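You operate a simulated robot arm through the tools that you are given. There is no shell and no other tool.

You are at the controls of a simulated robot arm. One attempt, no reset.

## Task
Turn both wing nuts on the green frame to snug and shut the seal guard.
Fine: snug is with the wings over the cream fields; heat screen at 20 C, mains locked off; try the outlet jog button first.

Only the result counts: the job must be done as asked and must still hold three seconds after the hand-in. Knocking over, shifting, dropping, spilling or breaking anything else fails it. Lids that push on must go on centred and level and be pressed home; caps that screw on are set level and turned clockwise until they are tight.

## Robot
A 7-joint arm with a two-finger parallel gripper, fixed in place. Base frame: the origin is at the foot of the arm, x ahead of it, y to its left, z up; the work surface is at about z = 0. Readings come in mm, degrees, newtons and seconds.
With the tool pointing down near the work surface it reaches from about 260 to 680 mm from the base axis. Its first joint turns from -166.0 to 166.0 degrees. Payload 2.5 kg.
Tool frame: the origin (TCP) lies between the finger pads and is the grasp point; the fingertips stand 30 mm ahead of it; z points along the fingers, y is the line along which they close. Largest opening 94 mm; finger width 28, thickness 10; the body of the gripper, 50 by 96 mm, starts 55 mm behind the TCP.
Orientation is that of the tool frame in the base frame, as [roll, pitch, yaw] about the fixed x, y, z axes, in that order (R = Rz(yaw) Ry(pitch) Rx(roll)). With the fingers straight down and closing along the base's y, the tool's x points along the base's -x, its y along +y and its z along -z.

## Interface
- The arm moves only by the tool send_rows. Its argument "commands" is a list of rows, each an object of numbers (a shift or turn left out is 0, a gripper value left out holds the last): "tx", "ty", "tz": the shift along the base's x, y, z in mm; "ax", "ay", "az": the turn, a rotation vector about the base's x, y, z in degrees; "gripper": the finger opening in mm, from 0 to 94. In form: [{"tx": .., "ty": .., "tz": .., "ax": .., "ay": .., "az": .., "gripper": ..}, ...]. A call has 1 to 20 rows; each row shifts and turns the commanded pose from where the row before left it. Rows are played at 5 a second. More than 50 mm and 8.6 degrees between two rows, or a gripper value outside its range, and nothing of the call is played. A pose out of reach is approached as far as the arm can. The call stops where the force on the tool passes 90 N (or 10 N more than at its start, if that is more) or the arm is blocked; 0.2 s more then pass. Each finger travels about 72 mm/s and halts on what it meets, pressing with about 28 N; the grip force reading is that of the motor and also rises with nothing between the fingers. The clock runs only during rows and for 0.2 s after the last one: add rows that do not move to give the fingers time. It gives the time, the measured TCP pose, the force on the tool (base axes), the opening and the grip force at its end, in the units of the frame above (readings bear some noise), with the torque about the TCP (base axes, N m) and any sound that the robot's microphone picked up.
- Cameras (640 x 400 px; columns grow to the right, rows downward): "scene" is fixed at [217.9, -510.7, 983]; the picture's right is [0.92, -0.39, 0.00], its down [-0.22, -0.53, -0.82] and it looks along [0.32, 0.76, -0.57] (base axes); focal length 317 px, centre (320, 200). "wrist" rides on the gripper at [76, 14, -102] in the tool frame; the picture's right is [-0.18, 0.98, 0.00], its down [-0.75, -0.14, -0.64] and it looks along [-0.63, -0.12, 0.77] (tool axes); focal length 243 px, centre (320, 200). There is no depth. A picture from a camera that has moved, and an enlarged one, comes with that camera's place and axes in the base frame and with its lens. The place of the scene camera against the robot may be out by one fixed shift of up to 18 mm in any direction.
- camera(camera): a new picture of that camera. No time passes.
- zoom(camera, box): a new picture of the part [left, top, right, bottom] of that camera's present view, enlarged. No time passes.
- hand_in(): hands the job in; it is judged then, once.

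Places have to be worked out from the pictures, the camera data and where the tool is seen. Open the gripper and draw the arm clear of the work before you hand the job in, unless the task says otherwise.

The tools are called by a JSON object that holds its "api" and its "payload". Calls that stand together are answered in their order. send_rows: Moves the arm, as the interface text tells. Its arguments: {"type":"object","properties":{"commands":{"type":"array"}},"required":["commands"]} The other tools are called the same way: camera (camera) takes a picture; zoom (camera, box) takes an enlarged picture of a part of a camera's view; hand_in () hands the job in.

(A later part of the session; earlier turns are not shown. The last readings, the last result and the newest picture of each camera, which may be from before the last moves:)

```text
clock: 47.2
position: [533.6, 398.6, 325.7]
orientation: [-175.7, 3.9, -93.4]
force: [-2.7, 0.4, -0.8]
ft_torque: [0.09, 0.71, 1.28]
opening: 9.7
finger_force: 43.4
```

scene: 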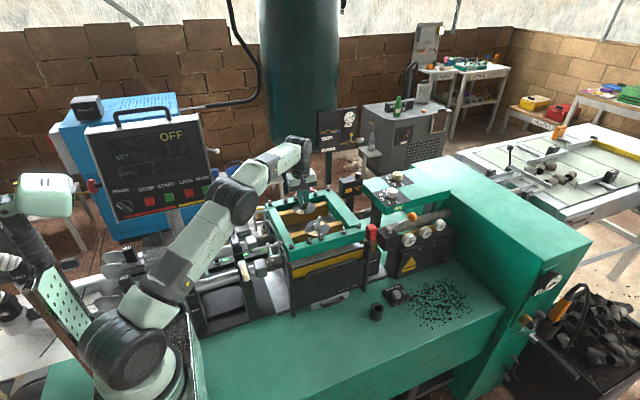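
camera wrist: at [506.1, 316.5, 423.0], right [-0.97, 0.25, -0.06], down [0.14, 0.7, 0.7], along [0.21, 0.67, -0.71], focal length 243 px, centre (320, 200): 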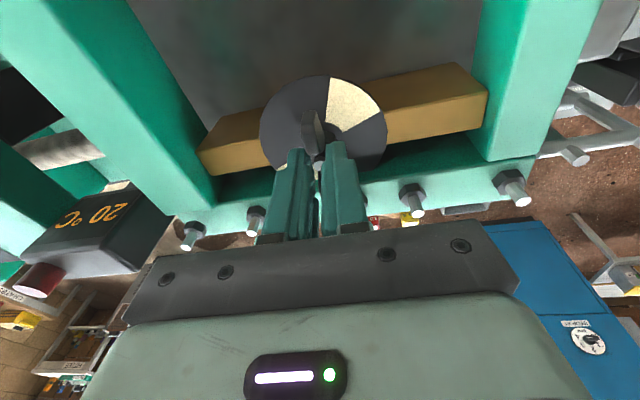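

The side load is gone but 1.28 N·m remains, so the nut itself is resisting here, about 20° short of the cream edge. I'll try 3° more to see whether it yields or is blocked.

{"api": "send_rows", "payload": {"commands": [{"az": -1.5}, {"az": -1.5}, {}, {}]}}

{"api": "zoom", "payload": {"camera": "wrist", "box": [240, 80, 400, 200]}}

```text
clock: 48.2
position: [533.6, 397.7, 326.4]
orientation: [-175.7, 4.0, -96.4]
force: [-0.8, 3.5, 0.2]
ft_torque: [0.23, 0.69, 1.35]
opening: 11.3
finger_force: 44.4
```

```text
3.33 times, centred on (320, 140) of wrist
camera zoom: at [501.6, 317.5, 422.7], right [-0.95, 0.3, -0.06], down [0.17, 0.69, 0.7], along [0.25, 0.66, -0.71], focal length 809 px, centre (320, 400)
```

zoom: 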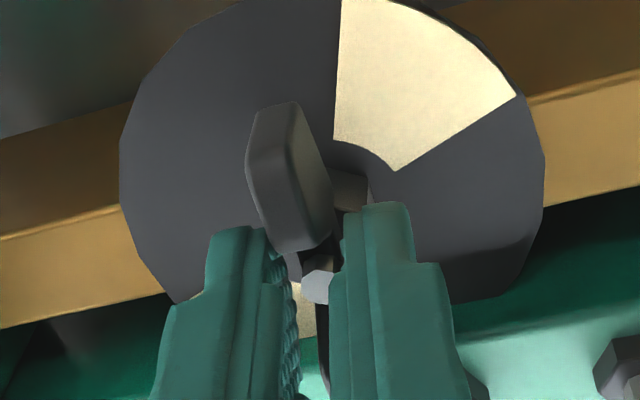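

The wing stayed put (pads forced to 11.3 mm): a hard stop at wing angle ≈ 90°, exactly 135° from the cream centre, after free travel with zero torque — so this black nut is at the slack end of its travel in this direction and must come onto the cream fields the other way round. I'll turn it back counter-clockwise with the same grip and watch for free motion.

{"api": "send_rows", "payload": {"commands": [{"tx": 0.14, "ty": -0.13, "az": 5}, {"tx": 0.14, "ty": -0.13, "az": 5}, {"tx": 0.14, "ty": -0.13, "az": 5}, {"tx": 0.14, "ty": -0.13, "az": 5}, {}]}}

{"api": "zoom", "payload": {"camera": "wrist", "box": [240, 80, 400, 200]}}

```text
clock: 49.4
position: [534.2, 397.1, 325.6]
orientation: [-175.6, 3.9, -76.4]
force: [-1.4, 0.0, 2.6]
ft_torque: [0.16, 0.78, 0.0]
opening: 9.1
finger_force: 42.8
```

```text
3.33 times, centred on (320, 140) of wrist
camera zoom: at [531.5, 311.1, 422.8], right [-1.0, -0.05, -0.06], down [-0.08, 0.71, 0.7], along [0.01, 0.7, -0.71], focal length 809 px, centre (320, 400)
```

zoom: 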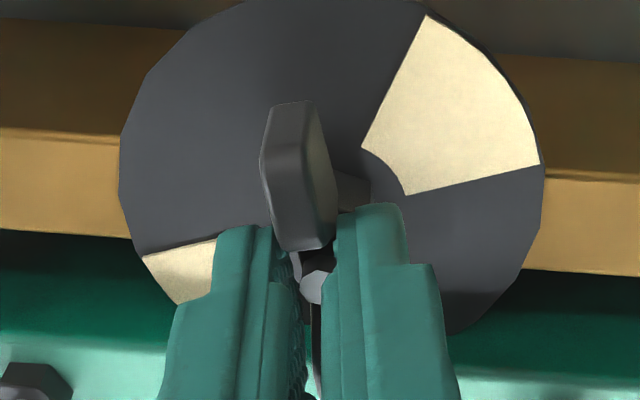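

Torque is back to zero and the wing follows freely. I'll continue counter-clockwise in chunks, checking the torque.

{"api": "send_rows", "payload": {"commands": [{"tx": 0.17, "ty": -0.07, "az": 5}, {"tx": 0.17, "ty": -0.07, "az": 5}, {"tx": 0.17, "ty": -0.07, "az": 5}, {"tx": 0.17, "ty": -0.07, "az": 5}, {}]}}

{"api": "send_rows", "payload": {"commands": [{"tx": 0.19, "ty": -0.01, "az": 5}, {"tx": 0.19, "ty": -0.01, "az": 5}, {"tx": 0.19, "ty": -0.01, "az": 5}, {}]}}

{"api": "zoom", "payload": {"camera": "wrist", "box": [240, 80, 400, 200]}}

```text
clock: 50.6
position: [534.9, 397.2, 325.3]
orientation: [-175.6, 3.8, -56.4]
force: [9.5, 6.9, 0.6]
ft_torque: [0.11, 0.55, -0.04]
opening: 8.8
finger_force: 43.5
```

```text
clock: 51.6
position: [535.1, 396.6, 325.4]
orientation: [-175.4, 4.0, -41.4]
force: [21.3, 13.1, -1.3]
ft_torque: [0.46, 0.75, -0.07]
opening: 8.9
finger_force: 42.5
```

```text
3.33 times, centred on (320, 140) of wrist
camera zoom: at [582.5, 325.2, 422.8], right [-0.79, -0.61, -0.06], down [-0.47, 0.54, 0.7], along [-0.39, 0.58, -0.71], focal length 809 px, centre (320, 400)
```

zoom: 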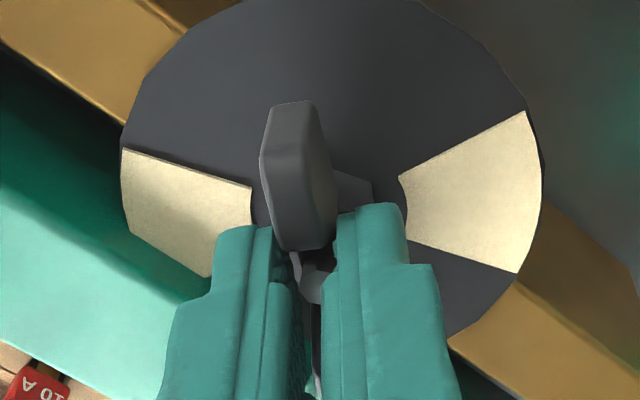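

Free so far (torque ≈ 0), with ~25 N side load outward; I'll shift +1.0/+1.0 mm and go on to about −26°.

{"api": "send_rows", "payload": {"commands": [{"tx": 0.5, "ty": 0.5}, {"tx": 0.5, "ty": 0.5}, {"tx": 0.19, "ty": 0.02, "az": 5}, {"tx": 0.19, "ty": 0.04, "az": 5}, {"tx": 0.19, "ty": 0.04, "az": 5}, {}]}}

{"api": "zoom", "payload": {"camera": "wrist", "box": [240, 80, 400, 200]}}

```text
clock: 53.0
position: [536.5, 396.9, 326.0]
orientation: [-175.6, 3.9, -26.4]
force: [13.4, -0.2, 5.0]
ft_torque: [-0.08, 1.0, -0.03]
opening: 9.0
finger_force: 42.7
```

```text
3.33 times, centred on (320, 140) of wrist
camera zoom: at [600.0, 340.2, 422.8], right [-0.6, -0.79, -0.06], down [-0.59, 0.4, 0.7], along [-0.53, 0.46, -0.71], focal length 809 px, centre (320, 400)
```

zoom: 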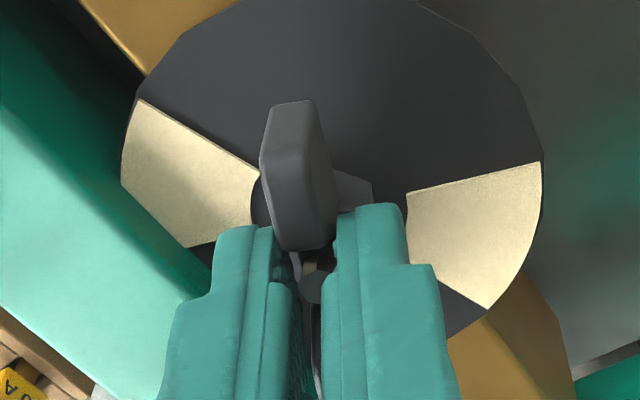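

The nut is now at −26° and still free, with the arm's yaw nearing its end. I'll release, lift, go vertical and slightly inward, then flip the tool by −180° to regrip for the last ~71°.

{"api": "send_rows", "payload": {"commands": [{"gripper": 20}, {}, {"gripper": 36}, {}, {"tz": 8}, {"tz": 15}, {"tz": 17}, {"tx": -12, "ty": -9, "tz": 8}, {"tx": -12, "ty": -9, "ax": -5.74, "ay": -1.75}, {}]}}

{"api": "zoom", "payload": {"camera": "scene", "box": [270, 165, 370, 245]}}

{"api": "camera", "payload": {"camera": "wrist"}}

```text
clock: 55.2
position: [517.3, 383.1, 375.9]
orientation: [179.7, -0.2, -26.6]
force: [0.3, -1.4, 1.0]
ft_torque: [0.02, -0.01, -0.02]
opening: 36.0
finger_force: 0.0
out of reach, approached as far as the arm can: row 6, 7, 8, 9
```

```text
5.00 times, centred on (320, 205) of scene
camera zoom: at [217.9, -510.7, 983.0], right [0.92, -0.39, 0.0], down [-0.22, -0.53, -0.82], along [0.32, 0.76, -0.57], focal length 1583 px, centre (320, 175)
```

zoom: 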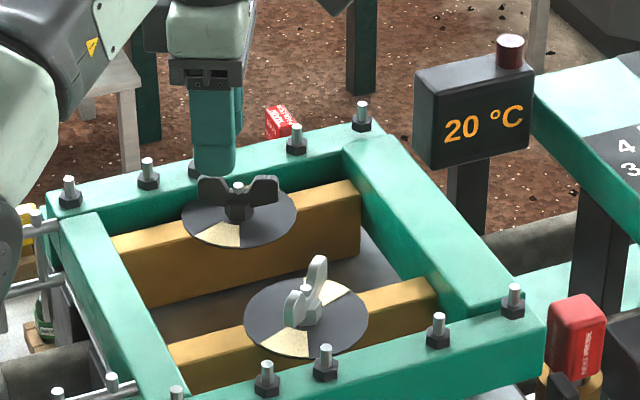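

```text
taken
camera wrist: at [577.1, 336.2, 480.0], right [-0.6, -0.8, 0.0], down [-0.61, 0.47, 0.64], along [-0.51, 0.38, -0.77], focal length 243 px, centre (320, 200)
```

wrist: 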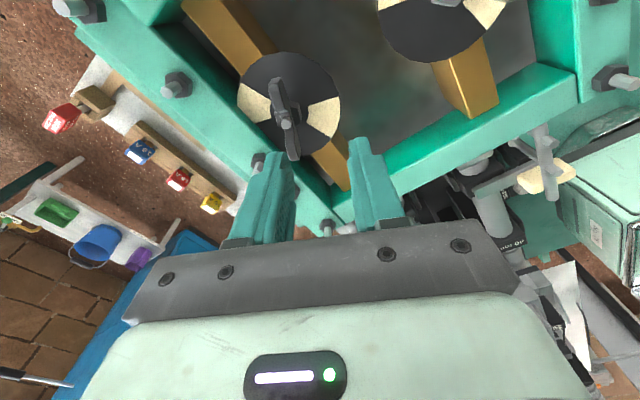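

The wings now stand at about 153°. I'll move a little inward and rotate the tool by −180° in the air.

{"api": "send_rows", "payload": {"commands": [{"tx": -8, "ty": -6}, {"az": -8.2}, {"az": -8.2}, {"az": -8.2}, {"az": -8.2}, {"az": -8.2}, {"az": -8.2}, {"az": -8.2}, {"az": -8.2}, {"az": -8.2}, {"az": -8.2}, {"az": -8.2}, {"az": -8.2}, {"az": -8.2}, {"az": -8.2}, {"az": -8.2}, {"az": -8.2}, {"az": -8.2}, {"az": -8.2}, {}]}}

{"api": "send_rows", "payload": {"commands": [{"az": -8.2}, {"az": -8.2}, {"az": -8.2}, {"az": -7.8}, {"ax": 0.1, "ay": -6}, {}]}}

{"api": "camera", "payload": {"camera": "wrist"}}

{"api": "zoom", "payload": {"camera": "wrist", "box": [240, 30, 400, 150]}}

```text
clock: 59.4
position: [514.5, 382.8, 379.2]
orientation: [180.0, -0.3, -174.3]
force: [0.3, -0.3, 0.1]
ft_torque: [-0.01, -0.05, -0.01]
opening: 36.0
finger_force: 0.0
out of reach, approached as far as the arm can: row 1
```

```text
clock: 60.8
position: [526.5, 393.0, 384.4]
orientation: [177.3, 5.1, 153.3]
force: [-0.7, -0.1, 0.3]
ft_torque: [-0.01, 0.01, -0.01]
opening: 36.2
finger_force: 0.0
out of reach, approached as far as the arm can: row 5
```

```text
taken
camera wrist: at [454.3, 439.6, 480.4], right [0.6, 0.8, 0.06], down [0.54, -0.47, 0.7], along [0.59, -0.39, -0.71], focal length 243 px, centre (320, 200)
```

wrist: 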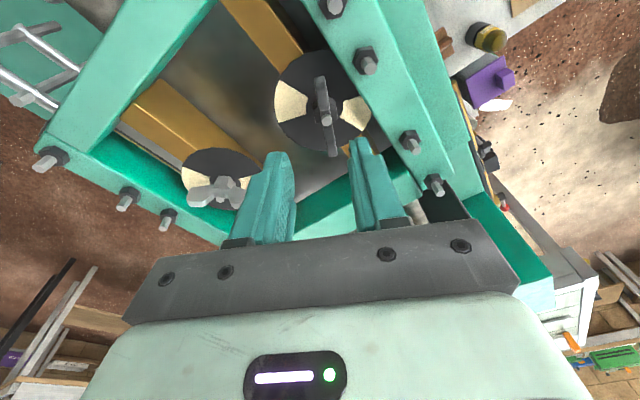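

```text
3.33 times, centred on (320, 90) of wrist
camera zoom: at [454.3, 439.6, 480.4], right [0.6, 0.8, 0.06], down [0.54, -0.47, 0.7], along [0.59, -0.39, -0.71], focal length 809 px, centre (320, 567)
```

zoom: 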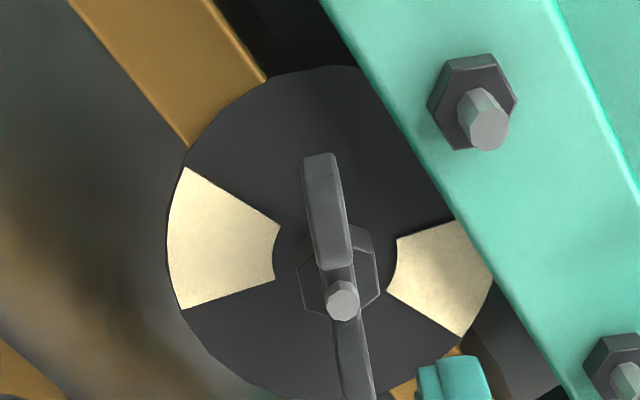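

The tool is flipped and aligned with the wings within ~1°; the nut axis is measured at about (534.8, 400.2). I'll move over it while descending to z≈358 and check again.

{"api": "send_rows", "payload": {"commands": [{"tz": -14}, {"tx": 3.2, "ty": 3.6, "tz": -8}, {"tx": 3.2, "ty": 3.5, "tz": -5}, {}]}}

{"api": "zoom", "payload": {"camera": "wrist", "box": [240, 60, 400, 180]}}

{"api": "zoom", "payload": {"camera": "scene", "box": [270, 165, 370, 245]}}

```text
clock: 61.8
position: [532.3, 399.8, 356.4]
orientation: [177.2, 5.0, 153.3]
force: [0.8, -0.4, -0.8]
ft_torque: [0.0, -0.03, 0.04]
opening: 36.1
finger_force: 0.0
out of reach, approached as far as the arm can: row 1, 3
```

```text
3.33 times, centred on (320, 120) of wrist
camera zoom: at [460.0, 446.1, 453.1], right [0.6, 0.8, 0.06], down [0.54, -0.47, 0.7], along [0.59, -0.38, -0.71], focal length 809 px, centre (320, 467)
```

zoom: 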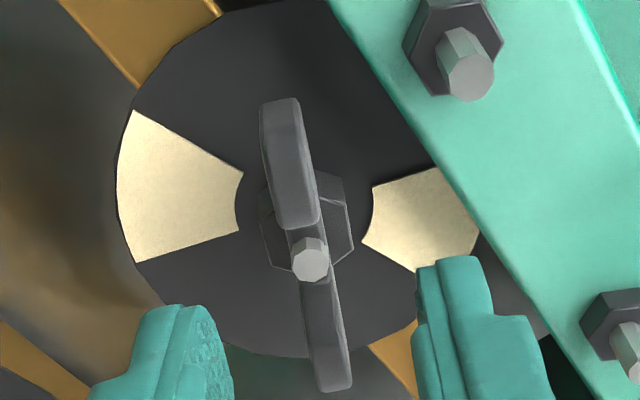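

```text
5.00 times, centred on (320, 205) of scene
camera zoom: at [217.9, -510.7, 983.0], right [0.92, -0.39, 0.0], down [-0.22, -0.53, -0.82], along [0.32, 0.76, -0.57], focal length 1583 px, centre (320, 175)
```

zoom: 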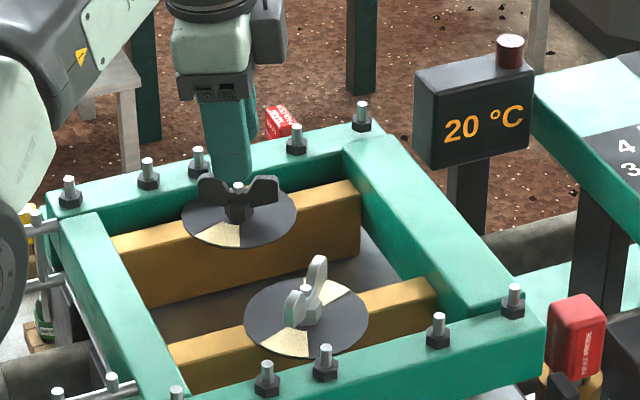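

The nut axis comes out at (535.2, 399.6); straight descent will put the pads on it. I'll lower to z≈326 in steps and check the load.

{"api": "send_rows", "payload": {"commands": [{"tx": 0.6, "ty": -0.2, "tz": -8}, {"tz": -8}, {"tz": -6}, {"tz": -4}, {"tz": -4}, {}]}}

{"api": "zoom", "payload": {"camera": "wrist", "box": [240, 80, 400, 200]}}

{"api": "zoom", "payload": {"camera": "scene", "box": [280, 175, 350, 235]}}

```text
clock: 63.2
position: [536.6, 403.0, 328.2]
orientation: [177.3, 5.1, 153.3]
force: [0.2, -0.1, -1.0]
ft_torque: [-0.01, -0.02, 0.0]
opening: 36.2
finger_force: 0.0
out of reach, approached as far as the arm can: row 3
```

```text
3.33 times, centred on (320, 140) of wrist
camera zoom: at [465.1, 450.1, 424.6], right [0.6, 0.8, 0.06], down [0.54, -0.47, 0.7], along [0.59, -0.39, -0.71], focal length 809 px, centre (320, 400)
```

zoom: 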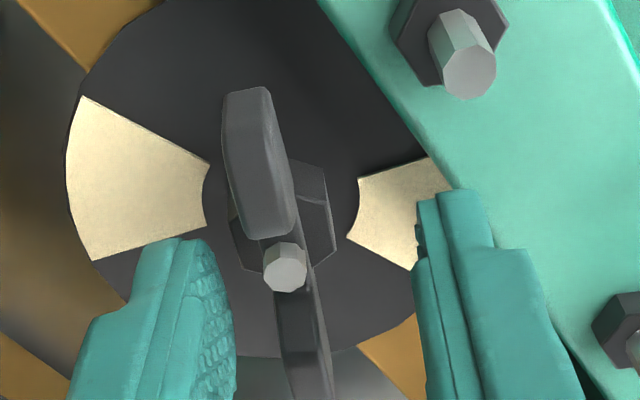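

```text
6.67 times, centred on (315, 205) of scene
camera zoom: at [217.9, -510.7, 983.0], right [0.92, -0.39, 0.0], down [-0.22, -0.53, -0.82], along [0.32, 0.76, -0.57], focal length 2111 px, centre (353, 167)
```

zoom: 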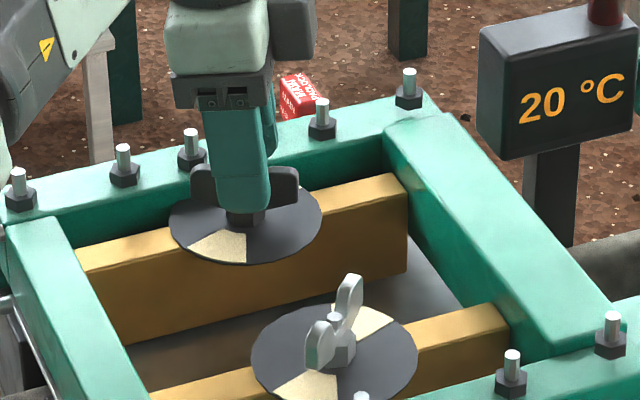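

The arm's reach handling drifted the TCP ~4 mm outward, so the wing is off-centre between the fingers. I'll shift back (−3.9, −3.7 mm) and down 2 mm, then re-check.

{"api": "send_rows", "payload": {"commands": [{"tx": -2, "ty": -1.9}, {"tx": -1.9, "ty": -1.8}, {"tz": -2}, {}]}}

{"api": "zoom", "payload": {"camera": "wrist", "box": [240, 80, 400, 200]}}

```text
clock: 64.2
position: [538.8, 403.5, 326.4]
orientation: [177.3, 5.1, 153.2]
force: [-0.1, 0.3, 0.2]
ft_torque: [0.0, 0.01, 0.01]
opening: 36.1
finger_force: 0.1
out of reach, approached as far as the arm can: row 1
```

```text
3.33 times, centred on (320, 140) of wrist
camera zoom: at [465.4, 450.2, 423.2], right [0.6, 0.8, 0.06], down [0.54, -0.47, 0.7], along [0.59, -0.39, -0.71], focal length 809 px, centre (320, 400)
```

zoom: 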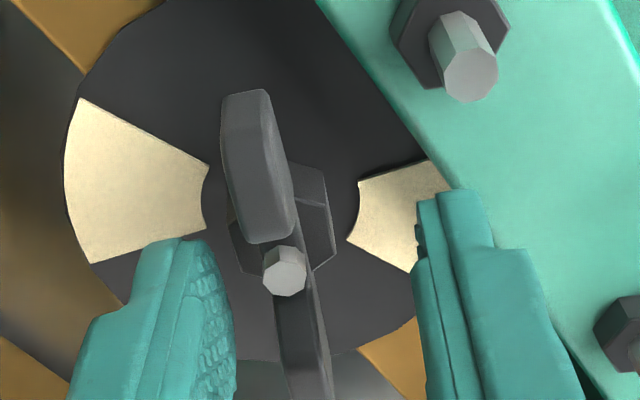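

The shift wasn't carried out (row flagged out of reach although it goes inward), so some joint may be near a limit. I'll look at the arm's posture.

{"api": "camera", "payload": {"camera": "scene"}}

{"api": "zoom", "payload": {"camera": "scene", "box": [60, 100, 340, 400]}}

```text
taken
```

scene: 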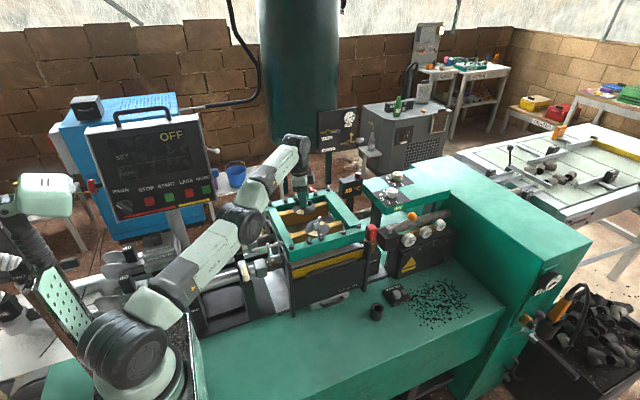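

```text
1.33 times, centred on (200, 250) of scene
camera zoom: at [217.9, -510.7, 983.0], right [0.92, -0.39, 0.0], down [-0.22, -0.53, -0.82], along [0.32, 0.76, -0.57], focal length 422 px, centre (480, 133)
```

zoom: 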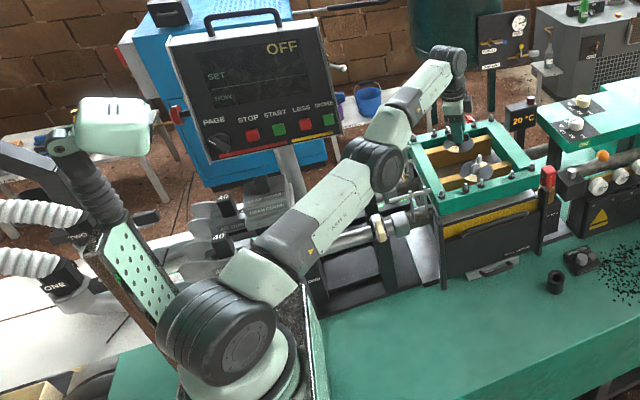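

The arm is nearly fully stretched, so small inward moves are badly conditioned for its solver. I'll command the inward shift again in several small rows and see where it ends.

{"api": "send_rows", "payload": {"commands": [{"tx": -1.5, "ty": -1.3}, {"tx": -1.5, "ty": -1.3}, {"tx": -1, "ty": -1}, {}]}}

{"api": "zoom", "payload": {"camera": "wrist", "box": [240, 80, 400, 200]}}

```text
clock: 65.2
position: [538.3, 403.3, 327.5]
orientation: [177.3, 5.1, 153.3]
force: [-0.2, 0.7, -0.1]
ft_torque: [0.0, -0.02, 0.01]
opening: 36.0
finger_force: 0.0
out of reach, approached as far as the arm can: row 1, 3
```

```text
3.33 times, centred on (320, 140) of wrist
camera zoom: at [465.5, 449.8, 423.9], right [0.6, 0.8, 0.06], down [0.54, -0.47, 0.7], along [0.59, -0.39, -0.71], focal length 809 px, centre (320, 400)
```

zoom: 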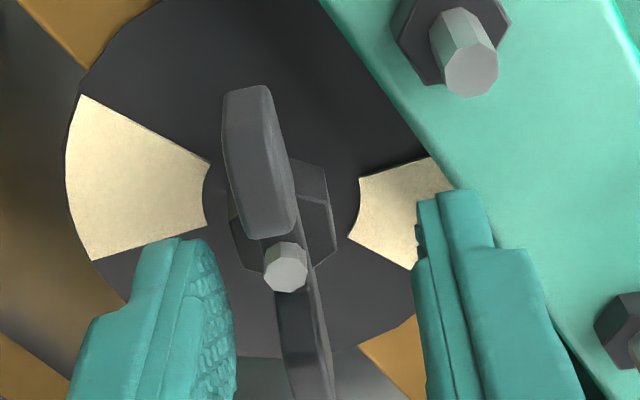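

Still pinned at the stretched limit. There is ~20 mm of free room inward before a finger meets the wing, so I'll command a decisive 14 mm inward step and see if the elbow bends.

{"api": "send_rows", "payload": {"commands": [{"tx": -11, "ty": -8}, {}, {}]}}

```text
clock: 66.0
position: [537.1, 402.9, 330.3]
orientation: [177.3, 5.1, 153.2]
force: [-0.2, 0.3, 0.2]
ft_torque: [-0.01, -0.01, 0.0]
opening: 35.7
finger_force: 0.0
out of reach, approached as far as the arm can: row 1
```

Not taken either. I'll lift straight up out of the wings first, then retract with larger steps.

{"api": "send_rows", "payload": {"commands": [{"tz": 10}, {"tz": 10}, {"tz": 10}, {}]}}

{"api": "zoom", "payload": {"camera": "scene", "box": [280, 165, 350, 225]}}

```text
clock: 67.0
position: [533.0, 400.7, 358.7]
orientation: [177.2, 5.1, 153.2]
force: [0.3, -0.3, -0.5]
ft_torque: [0.0, 0.0, -0.01]
opening: 36.0
finger_force: 0.0
out of reach, approached as far as the arm can: row 3
```

```text
6.67 times, centred on (315, 195) of scene
camera zoom: at [217.9, -510.7, 983.0], right [0.92, -0.39, 0.0], down [-0.22, -0.53, -0.82], along [0.32, 0.76, -0.57], focal length 2111 px, centre (353, 233)
```

zoom: 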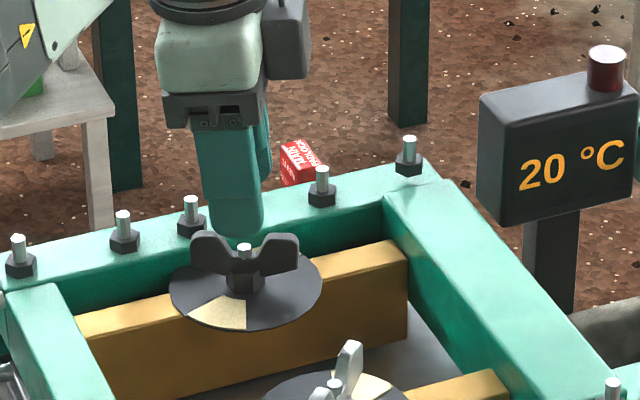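

Tips are clear above the wings. Now retract inward with large steps to leave the stretched posture.

{"api": "send_rows", "payload": {"commands": [{"tx": -32, "ty": -24, "tz": 5}, {"tx": -32, "ty": -24, "tz": 5}, {"tx": -16, "ty": -12}, {}]}}

```text
clock: 68.0
position: [452.6, 340.2, 369.0]
orientation: [177.3, 5.2, 153.3]
force: [-0.4, 0.1, 1.2]
ft_torque: [0.01, -0.01, 0.01]
opening: 36.0
finger_force: 0.0
```

The arm is out of the stretched posture. I'll increase the tilt by 4° here for reach margin, then approach the far nut again at z≈362.

{"api": "send_rows", "payload": {"commands": [{"ay": -4.2, "ax": 0.1}, {"tx": 26, "ty": 20, "tz": -2}, {"tx": 26, "ty": 20, "tz": -2}, {"tx": 26.5, "ty": 19.4, "tz": -3}, {}]}}

{"api": "camera", "payload": {"camera": "wrist"}}

{"api": "zoom", "payload": {"camera": "wrist", "box": [240, 60, 400, 180]}}

```text
clock: 69.2
position: [532.5, 400.1, 362.2]
orientation: [175.2, 8.7, 153.0]
force: [-0.4, -0.1, 0.1]
ft_torque: [-0.01, 0.0, 0.02]
opening: 36.0
finger_force: 0.1
```

```text
taken
camera wrist: at [453.0, 445.8, 453.3], right [0.59, 0.8, 0.11], down [0.49, -0.47, 0.74], along [0.64, -0.38, -0.67], focal length 243 px, centre (320, 200)
```

wrist: 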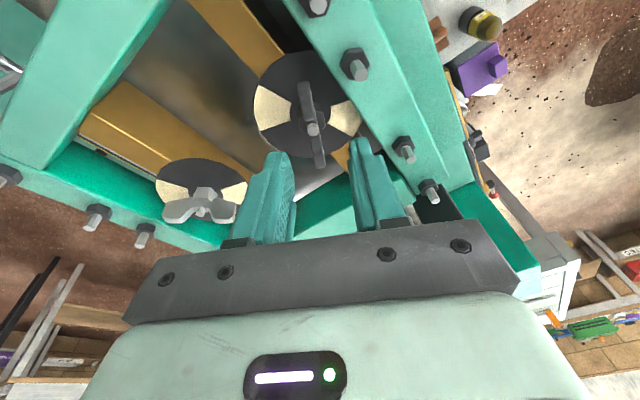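

```text
3.33 times, centred on (320, 120) of wrist
camera zoom: at [453.0, 445.8, 453.3], right [0.59, 0.8, 0.11], down [0.49, -0.47, 0.74], along [0.64, -0.38, -0.67], focal length 809 px, centre (320, 467)
```

zoom: 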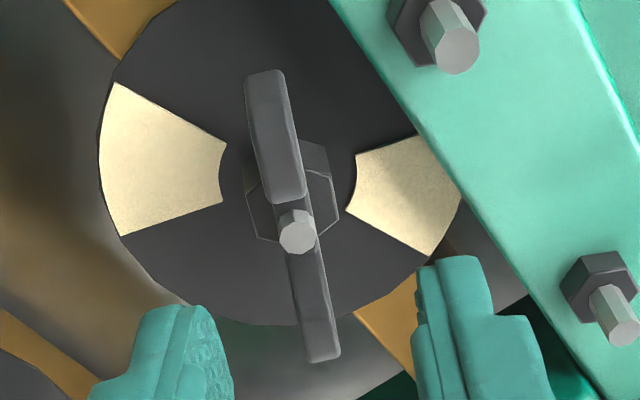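

Unflagged and well placed now: wing angle 152.7° vs tool 153°, nut axis within ~1 mm of plan. I'll descend to z≈326 for the regrip.

{"api": "send_rows", "payload": {"commands": [{"tz": -10}, {"tz": -10}, {"tz": -8}, {"tz": -5}, {"tz": -3}, {}]}}

{"api": "zoom", "payload": {"camera": "wrist", "box": [240, 80, 400, 200]}}

```text
clock: 70.6
position: [531.7, 401.0, 325.3]
orientation: [175.2, 8.7, 153.1]
force: [0.1, -0.5, -1.7]
ft_torque: [0.01, 0.02, 0.0]
opening: 35.7
finger_force: 0.1
```

```text
3.33 times, centred on (320, 140) of wrist
camera zoom: at [452.1, 446.3, 417.0], right [0.59, 0.8, 0.11], down [0.49, -0.47, 0.74], along [0.64, -0.38, -0.67], focal length 809 px, centre (320, 400)
```

zoom: 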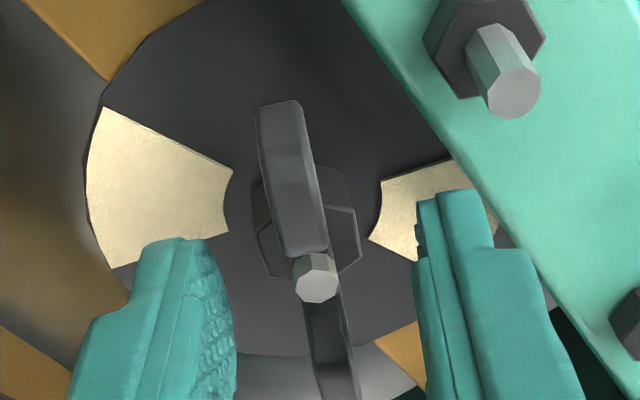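

The wing is well centred between the pads, no contact load. I'll close and read.

{"api": "send_rows", "payload": {"commands": [{"gripper": 22}, {}, {"gripper": 0}, {}, {}, {}]}}

{"api": "zoom", "payload": {"camera": "wrist", "box": [240, 80, 400, 200]}}

```text
clock: 72.0
position: [530.7, 399.6, 326.2]
orientation: [175.3, 8.8, 153.1]
force: [-10.0, -10.7, 4.1]
ft_torque: [-0.99, 0.49, -0.05]
opening: 9.0
finger_force: 43.5
```

```text
3.33 times, centred on (320, 140) of wrist
camera zoom: at [452.1, 445.9, 417.0], right [0.59, 0.8, 0.11], down [0.49, -0.47, 0.74], along [0.64, -0.39, -0.67], focal length 809 px, centre (320, 400)
```

zoom: 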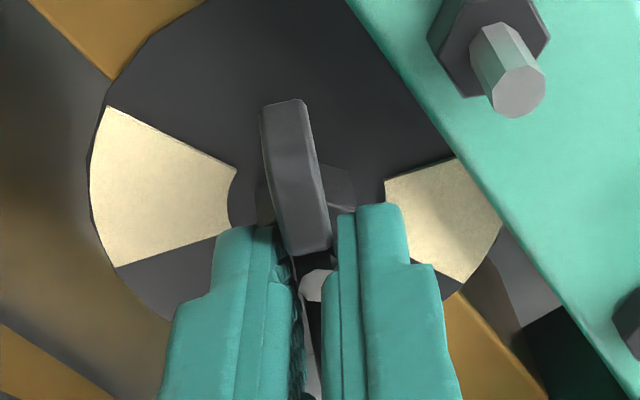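

Gripped at 9.0 mm with ~14 N side load; I'll ease it (−0.4, −0.85 mm) and turn counter-clockwise 18°, with the arc correction for the tilt.

{"api": "send_rows", "payload": {"commands": [{"tx": -0.4, "ty": -0.85}, {"tx": 0.05, "ty": -0.28, "az": 4.5}, {"tx": 0.05, "ty": -0.28, "az": 4.5}, {"tx": 0.06, "ty": -0.28, "az": 4.5}, {"tx": 0.06, "ty": -0.28, "az": 4.5}, {}]}}

```text
clock: 73.4
position: [531.3, 398.9, 325.2]
orientation: [175.1, 8.8, 171.1]
force: [-11.1, -3.2, 3.1]
ft_torque: [-0.87, -0.04, 0.01]
opening: 9.2
finger_force: 43.2
```

Free turn (torque ≈ 0). Continue another 18° with a small shift.

{"api": "send_rows", "payload": {"commands": [{"tx": -0.5, "ty": -0.3}, {"tx": 0.14, "ty": -0.25, "az": 4.5}, {"tx": 0.14, "ty": -0.25, "az": 4.5}, {"tx": 0.14, "ty": -0.25, "az": 4.5}, {"tx": 0.14, "ty": -0.25, "az": 4.5}, {}]}}

{"api": "zoom", "payload": {"camera": "wrist", "box": [240, 80, 400, 200]}}

```text
clock: 74.8
position: [530.3, 397.5, 326.1]
orientation: [175.2, 8.7, -170.8]
force: [-0.6, 7.4, -3.9]
ft_torque: [-0.5, -0.73, 0.02]
opening: 9.2
finger_force: 43.6
```

```text
3.33 times, centred on (320, 140) of wrist
camera zoom: at [440.5, 388.1, 417.0], right [0.01, 0.99, 0.11], down [0.67, -0.09, 0.74], along [0.74, 0.07, -0.67], focal length 809 px, centre (320, 400)
```

zoom: 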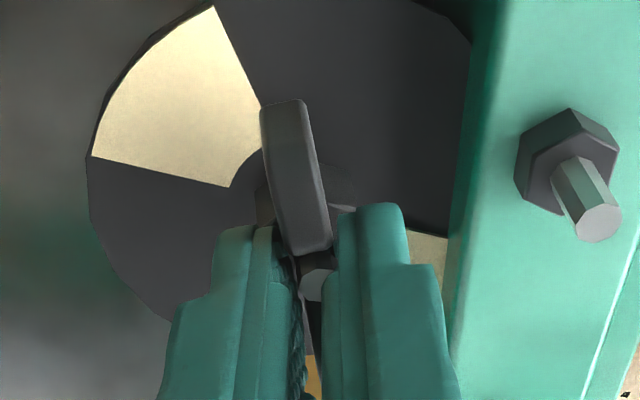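

The wing is approaching the cream edge, still free. Continue 18° more, with a +0.4 mm y correction.

{"api": "send_rows", "payload": {"commands": [{"ty": 0.4}, {"tx": 0.21, "ty": -0.2, "az": 4.5}, {"tx": 0.21, "ty": -0.2, "az": 4.5}, {"tx": 0.21, "ty": -0.2, "az": 4.5}, {"tx": 0.21, "ty": -0.2, "az": 4.5}, {}]}}

```text
clock: 76.2
position: [532.5, 397.6, 325.8]
orientation: [175.1, 8.7, -152.9]
force: [9.2, 10.1, -3.1]
ft_torque: [-0.71, -0.08, 0.0]
opening: 9.3
finger_force: 42.5
```

At 207° and still free; the last 18° brings it to the cream centre. I'll ease the load (+0.5, +0.5) and finish the turn.

{"api": "send_rows", "payload": {"commands": [{"tx": 0.5, "ty": 0.5}, {"tx": 0.26, "ty": -0.12, "az": 4.5}, {"tx": 0.26, "ty": -0.12, "az": 4.5}, {}]}}

{"api": "send_rows", "payload": {"commands": [{"tx": 0.26, "ty": -0.12, "az": 4.5}, {"tx": 0.26, "ty": -0.12, "az": 4.4}, {}]}}

{"api": "zoom", "payload": {"camera": "wrist", "box": [240, 80, 400, 200]}}

{"api": "zoom", "payload": {"camera": "scene", "box": [280, 185, 350, 245]}}

```text
clock: 77.2
position: [533.1, 395.2, 324.6]
orientation: [175.2, 8.8, -143.9]
force: [-8.4, -7.6, 0.5]
ft_torque: [-0.62, -0.4, 0.03]
opening: 9.2
finger_force: 43.9
```

```text
clock: 78.0
position: [533.4, 396.0, 325.9]
orientation: [175.2, 8.7, -135.0]
force: [-10.5, -13.7, 4.7]
ft_torque: [-1.45, 0.31, 0.02]
opening: 9.4
finger_force: 43.3
```

```text
3.33 times, centred on (320, 140) of wrist
camera zoom: at [465.1, 335.5, 417.2], right [-0.57, 0.81, 0.11], down [0.6, 0.32, 0.73], along [0.56, 0.49, -0.67], focal length 809 px, centre (320, 400)
```

zoom: 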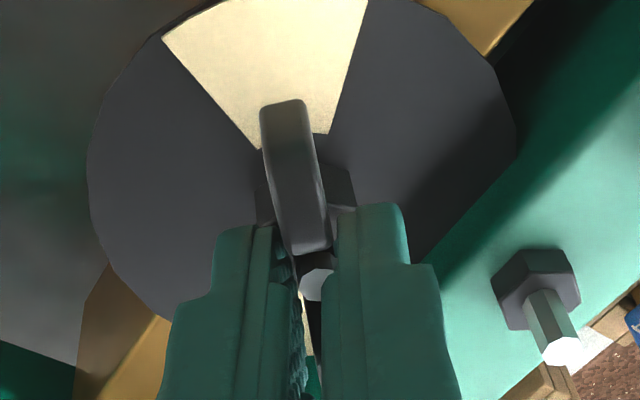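

```text
6.67 times, centred on (315, 215) of scene
camera zoom: at [217.9, -510.7, 983.0], right [0.92, -0.39, 0.0], down [-0.22, -0.53, -0.82], along [0.32, 0.76, -0.57], focal length 2111 px, centre (353, 100)
```

zoom: 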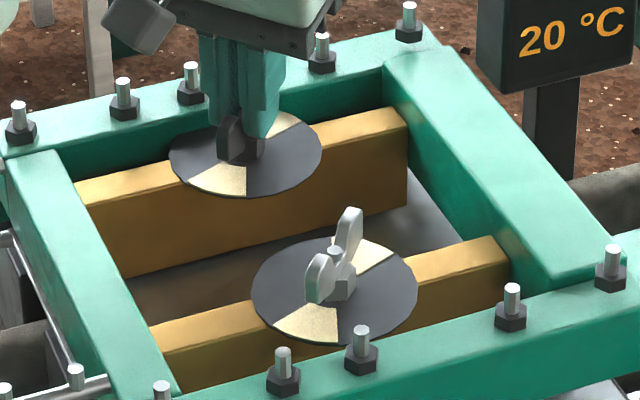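

The far wings now lie centrally over the cream fields (yaw −135°, torque ≈ 0). I'll relieve the load, open, lift and verify both.

{"api": "send_rows", "payload": {"commands": [{"tx": -0.6, "ty": -0.6}, {"gripper": 20}, {}, {"gripper": 36}, {}, {"tz": 8}, {"tx": -3, "ty": -2, "tz": 14}, {"tx": -6, "ty": -4, "tz": 14}, {"tx": -24, "ty": -18, "tz": 14}, {"tx": -32, "ty": -24, "tz": 14}, {"tx": -32, "ty": -24, "tz": 14}, {}]}}

{"api": "camera", "payload": {"camera": "wrist"}}

{"api": "zoom", "payload": {"camera": "scene", "box": [280, 185, 350, 245]}}

```text
clock: 80.6
position: [436.5, 323.8, 403.5]
orientation: [175.2, 8.8, -135.0]
force: [-0.1, -0.5, 0.2]
ft_torque: [0.0, 0.0, 0.0]
opening: 35.8
finger_force: 0.0
```

```text
taken
camera wrist: at [367.9, 263.2, 495.0], right [-0.57, 0.81, 0.11], down [0.6, 0.32, 0.74], along [0.56, 0.49, -0.67], focal length 243 px, centre (320, 200)
```

wrist: 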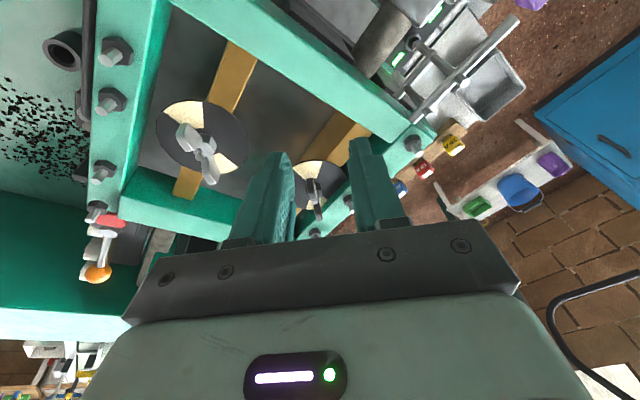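

```text
6.67 times, centred on (315, 215) of scene
camera zoom: at [217.9, -510.7, 983.0], right [0.92, -0.39, 0.0], down [-0.22, -0.53, -0.82], along [0.32, 0.76, -0.57], focal length 2111 px, centre (353, 100)
```

zoom: 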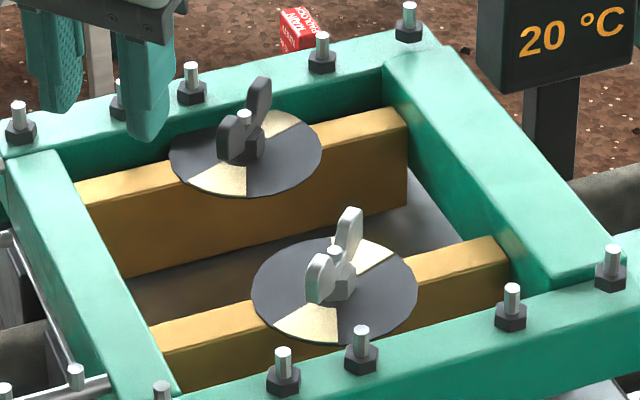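

Both nuts show the wings over the cream fields. Next the guard: its handle bar runs along x at about y≈147, z≈211 (x 459–617), with the plate top at z≈179 and the yellow band up to z≈219. I'll bring the arm to the front side of the machine, tool vertical at yaw 180, high up.

{"api": "send_rows", "payload": {"commands": [{"ty": -30, "tz": 8, "ax": -4.8, "ay": 1.38}, {"ty": -30, "tz": 8, "ax": -4.8, "ay": 1.38}, {"tx": 5, "ty": -40, "az": -7.5}, {"tx": 5, "ty": -40, "az": -7.5}, {"tx": 5, "ty": -40, "az": -7.5}, {"tx": 5, "ty": -40, "az": -7.5}, {"tx": 5, "ty": -40, "az": -7.5}, {"tx": 5, "ty": -40, "az": -7.5}, {"tx": 10, "ty": -40}, {"tx": 10, "ty": -40}, {}]}}

{"api": "zoom", "payload": {"camera": "scene", "box": [250, 170, 410, 320]}}

```text
clock: 83.0
position: [486.8, -55.8, 420.5]
orientation: [179.9, 0.1, -179.5]
force: [-0.5, 0.0, 0.6]
ft_torque: [-0.09, -0.01, 0.0]
opening: 36.1
finger_force: 0.2
```

```text
2.67 times, centred on (330, 245) of scene
camera zoom: at [217.9, -510.7, 983.0], right [0.92, -0.39, 0.0], down [-0.22, -0.53, -0.82], along [0.32, 0.76, -0.57], focal length 844 px, centre (293, 80)
```

zoom: 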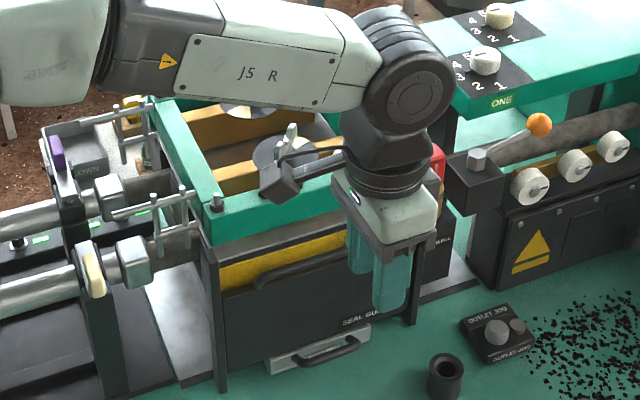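

Now I'll swing the tool to point horizontally along +y (fingers one above the other) while lowering to the handle's height, staying ~85 mm in front of it.

{"api": "send_rows", "payload": {"commands": [{"tx": 4.6, "ty": 0, "tz": -19, "ax": 8.2}, {"tx": 4.6, "ty": 0, "tz": -19, "ax": 8.2}, {"tx": 4.6, "ty": 0, "tz": -19, "ax": 8.2}, {"tx": 4.6, "ty": 8, "tz": -19, "ax": 8.2}, {"tx": 4.6, "ty": 8, "tz": -19, "ax": 8.2}, {"tx": 4.6, "ty": 8, "tz": -19, "ax": 8.2}, {"tx": 4.6, "ty": 8, "tz": -19, "ax": 8.2}, {"tx": 4.6, "ty": 8, "tz": -19, "ax": 8.2}, {"tx": 4.6, "ty": 8, "tz": -19, "ax": 8.2}, {"tx": 4.6, "ty": 8, "tz": -19, "ax": 8.2}, {"tx": 4.6, "ty": 8, "tz": -18, "ax": 8.0, "gripper": 40}, {"az": -0.5}, {}]}}

{"api": "camera", "payload": {"camera": "wrist"}}

{"api": "zoom", "payload": {"camera": "scene", "box": [250, 170, 410, 320]}}

```text
clock: 85.8
position: [535.9, 7.5, 212.1]
orientation: [90.0, 0.4, 179.4]
force: [-0.5, -0.8, 0.5]
ft_torque: [0.0, 0.0, -0.01]
opening: 40.0
finger_force: 0.2
```

```text
taken
camera wrist: at [459.5, -93.8, 226.2], right [0.18, 0.0, 0.98], down [0.75, -0.65, -0.14], along [0.64, 0.76, -0.11], focal length 243 px, centre (320, 200)
```

wrist: 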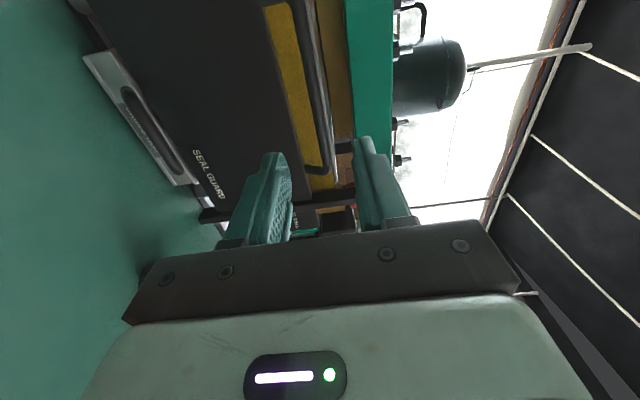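

```text
2.67 times, centred on (330, 245) of scene
camera zoom: at [217.9, -510.7, 983.0], right [0.92, -0.39, 0.0], down [-0.22, -0.53, -0.82], along [0.32, 0.76, -0.57], focal length 844 px, centre (293, 80)
```

zoom: 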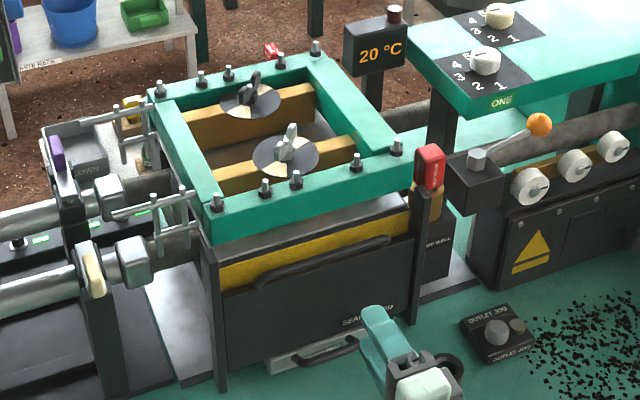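

The wrist camera (image right = up) shows the guard plate, the handle bar over the yellow band, and the frame. I'll enlarge to place the bar accurately.

{"api": "zoom", "payload": {"camera": "wrist", "box": [230, 0, 390, 200]}}

{"api": "zoom", "payload": {"camera": "wrist", "box": [270, 100, 380, 210]}}

```text
2.00 times, centred on (310, 100) of wrist
camera zoom: at [459.5, -93.8, 226.2], right [0.18, 0.0, 0.98], down [0.75, -0.65, -0.14], along [0.64, 0.76, -0.11], focal length 485 px, centre (340, 400)
```

zoom: 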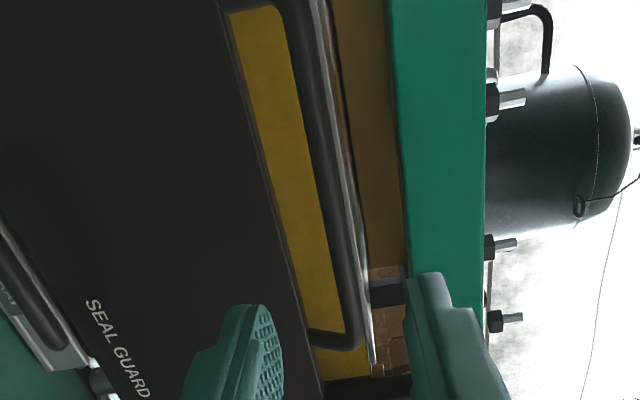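

```text
3.64 times, centred on (325, 155) of wrist
camera zoom: at [459.5, -93.8, 226.2], right [0.18, 0.0, 0.98], down [0.75, -0.65, -0.14], along [0.64, 0.76, -0.11], focal length 882 px, centre (302, 364)
```

zoom: 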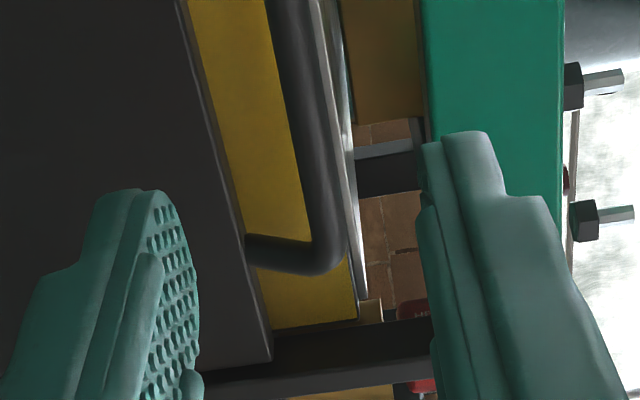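

The bar comes out at z≈209–211, y≈147, about 12 mm thick, leaning slightly forward of the plate. I'll narrow the opening to 30 mm and advance to y≈105 (tips ~5 mm short of the bar), then check.

{"api": "send_rows", "payload": {"commands": [{"tz": -2, "gripper": 30}, {"ty": 33}, {"ty": 33}, {"ty": 30}, {}]}}

{"api": "zoom", "payload": {"camera": "wrist", "box": [240, 60, 400, 200]}}

{"api": "zoom", "payload": {"camera": "scene", "box": [280, 210, 390, 310]}}

```text
clock: 87.0
position: [536.8, 104.9, 209.0]
orientation: [90.1, 0.4, 179.4]
force: [-0.2, 0.2, -1.2]
ft_torque: [-0.03, -0.03, 0.0]
opening: 30.0
finger_force: 0.1
```

```text
2.86 times, centred on (320, 130) of wrist
camera zoom: at [459.0, 1.9, 224.2], right [0.18, 0.0, 0.98], down [0.75, -0.65, -0.14], along [0.64, 0.76, -0.11], focal length 693 px, centre (320, 400)
```

zoom: 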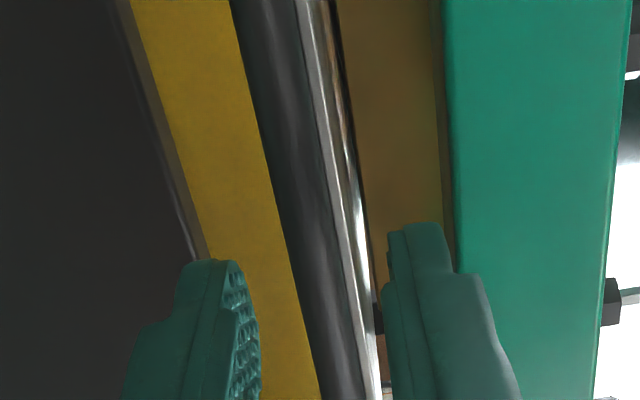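

```text
4.00 times, centred on (335, 260) of scene
camera zoom: at [217.9, -510.7, 983.0], right [0.92, -0.39, 0.0], down [-0.22, -0.53, -0.82], along [0.32, 0.76, -0.57], focal length 1267 px, centre (260, -40)
```

zoom: 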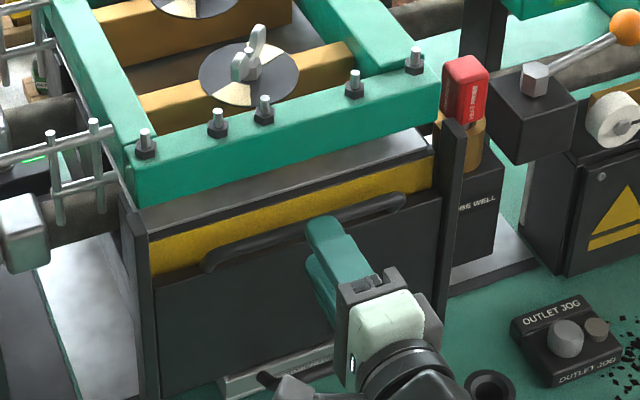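

The bar lies exactly on the tool axis between the two fingertips. I'll advance 23 mm so the bar sits between the pads, and close on it.

{"api": "send_rows", "payload": {"commands": [{"ty": 10}, {"ty": 8}, {"ty": 5}, {}]}}

{"api": "zoom", "payload": {"camera": "wrist", "box": [240, 60, 400, 200]}}

{"api": "zoom", "payload": {"camera": "scene", "box": [280, 210, 390, 310]}}

```text
clock: 88.0
position: [537.4, 127.6, 209.5]
orientation: [90.0, 0.4, 179.4]
force: [-0.3, -0.4, 1.0]
ft_torque: [0.0, -0.01, 0.02]
opening: 30.1
finger_force: 0.0
```

```text
2.86 times, centred on (320, 130) of wrist
camera zoom: at [459.2, 25.0, 224.4], right [0.18, 0.0, 0.98], down [0.75, -0.65, -0.14], along [0.64, 0.76, -0.11], focal length 693 px, centre (320, 400)
```

zoom: 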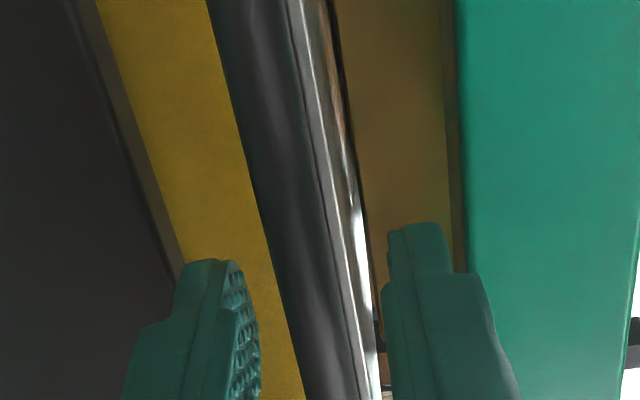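

```text
4.00 times, centred on (335, 260) of scene
camera zoom: at [217.9, -510.7, 983.0], right [0.92, -0.39, 0.0], down [-0.22, -0.53, -0.82], along [0.32, 0.76, -0.57], focal length 1267 px, centre (260, -40)
```

zoom: 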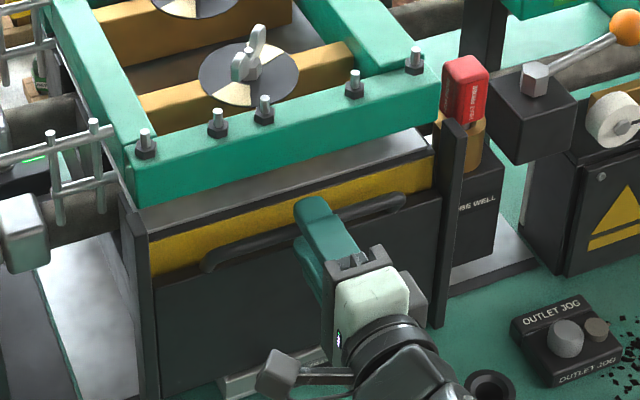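

The bar passes between the upper and lower finger. Closing on it now.

{"api": "send_rows", "payload": {"commands": [{"gripper": 20}, {"gripper": 0}, {}, {}, {}]}}

{"api": "zoom", "payload": {"camera": "scene", "box": [280, 210, 390, 310]}}

```text
clock: 89.2
position: [536.6, 126.7, 209.6]
orientation: [90.0, 0.3, 179.5]
force: [-3.1, -2.7, -3.9]
ft_torque: [-0.19, 1.01, -0.74]
opening: 11.4
finger_force: 45.1
```

```text
4.00 times, centred on (335, 260) of scene
camera zoom: at [217.9, -510.7, 983.0], right [0.92, -0.39, 0.0], down [-0.22, -0.53, -0.82], along [0.32, 0.76, -0.57], focal length 1267 px, centre (260, -40)
```

zoom: 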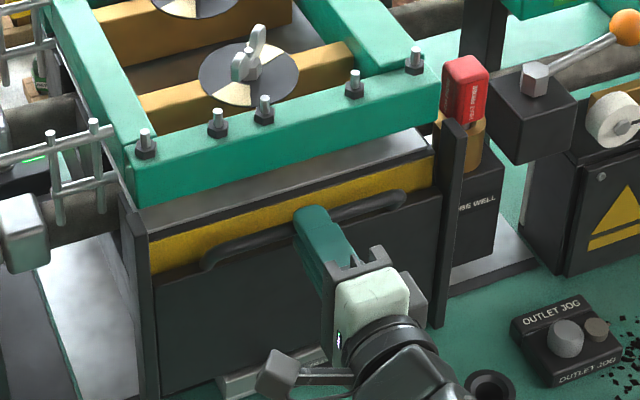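

Gripped at 11.4 mm. I'll try lifting a few millimetres and watch the force.

{"api": "send_rows", "payload": {"commands": [{"tz": 2}, {"tz": 2}, {"tz": 2}, {}]}}

{"api": "zoom", "payload": {"camera": "scene", "box": [280, 210, 390, 310]}}

```text
clock: 90.2
position: [537.5, 126.8, 216.6]
orientation: [90.0, 0.4, 179.5]
force: [-9.8, -10.3, -4.3]
ft_torque: [-0.16, 0.97, -0.05]
opening: 11.7
finger_force: 44.7
```

```text
4.00 times, centred on (335, 260) of scene
camera zoom: at [217.9, -510.7, 983.0], right [0.92, -0.39, 0.0], down [-0.22, -0.53, -0.82], along [0.32, 0.76, -0.57], focal length 1267 px, centre (260, -40)
```

zoom: 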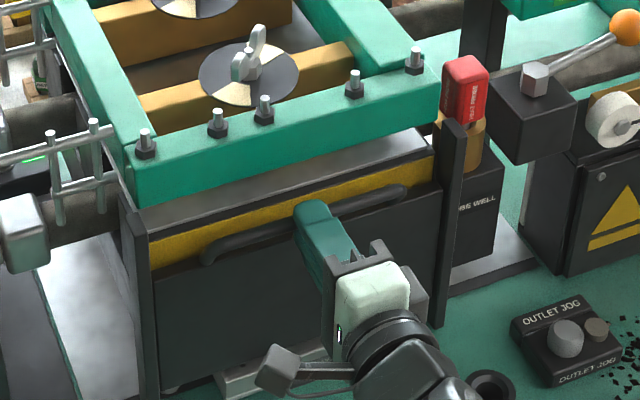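

The guard rises with the handle (yellow band is getting narrower) at only ~4 N vertical load. I'll continue lifting.

{"api": "send_rows", "payload": {"commands": [{"tx": -0.3, "ty": 0.3, "tz": 4}, {"tz": 4}, {"tz": 4}, {"tz": 4}, {}]}}

{"api": "zoom", "payload": {"camera": "scene", "box": [280, 210, 390, 310]}}

```text
clock: 91.4
position: [536.8, 126.7, 231.1]
orientation: [89.9, 0.3, 179.4]
force: [-9.8, -15.4, -4.7]
ft_torque: [-0.19, 0.97, -0.25]
opening: 11.3
finger_force: 45.1
```

```text
4.00 times, centred on (335, 260) of scene
camera zoom: at [217.9, -510.7, 983.0], right [0.92, -0.39, 0.0], down [-0.22, -0.53, -0.82], along [0.32, 0.76, -0.57], focal length 1267 px, centre (260, -40)
```

zoom: 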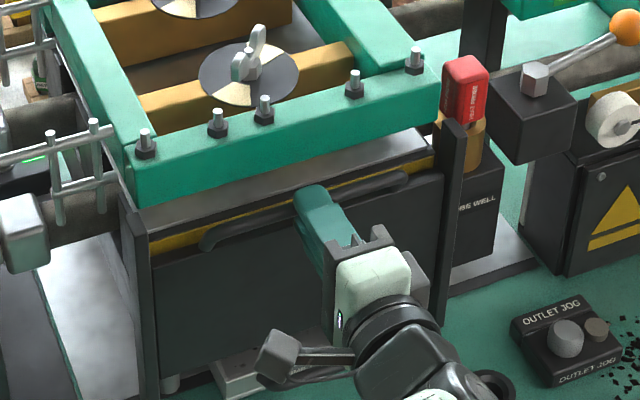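

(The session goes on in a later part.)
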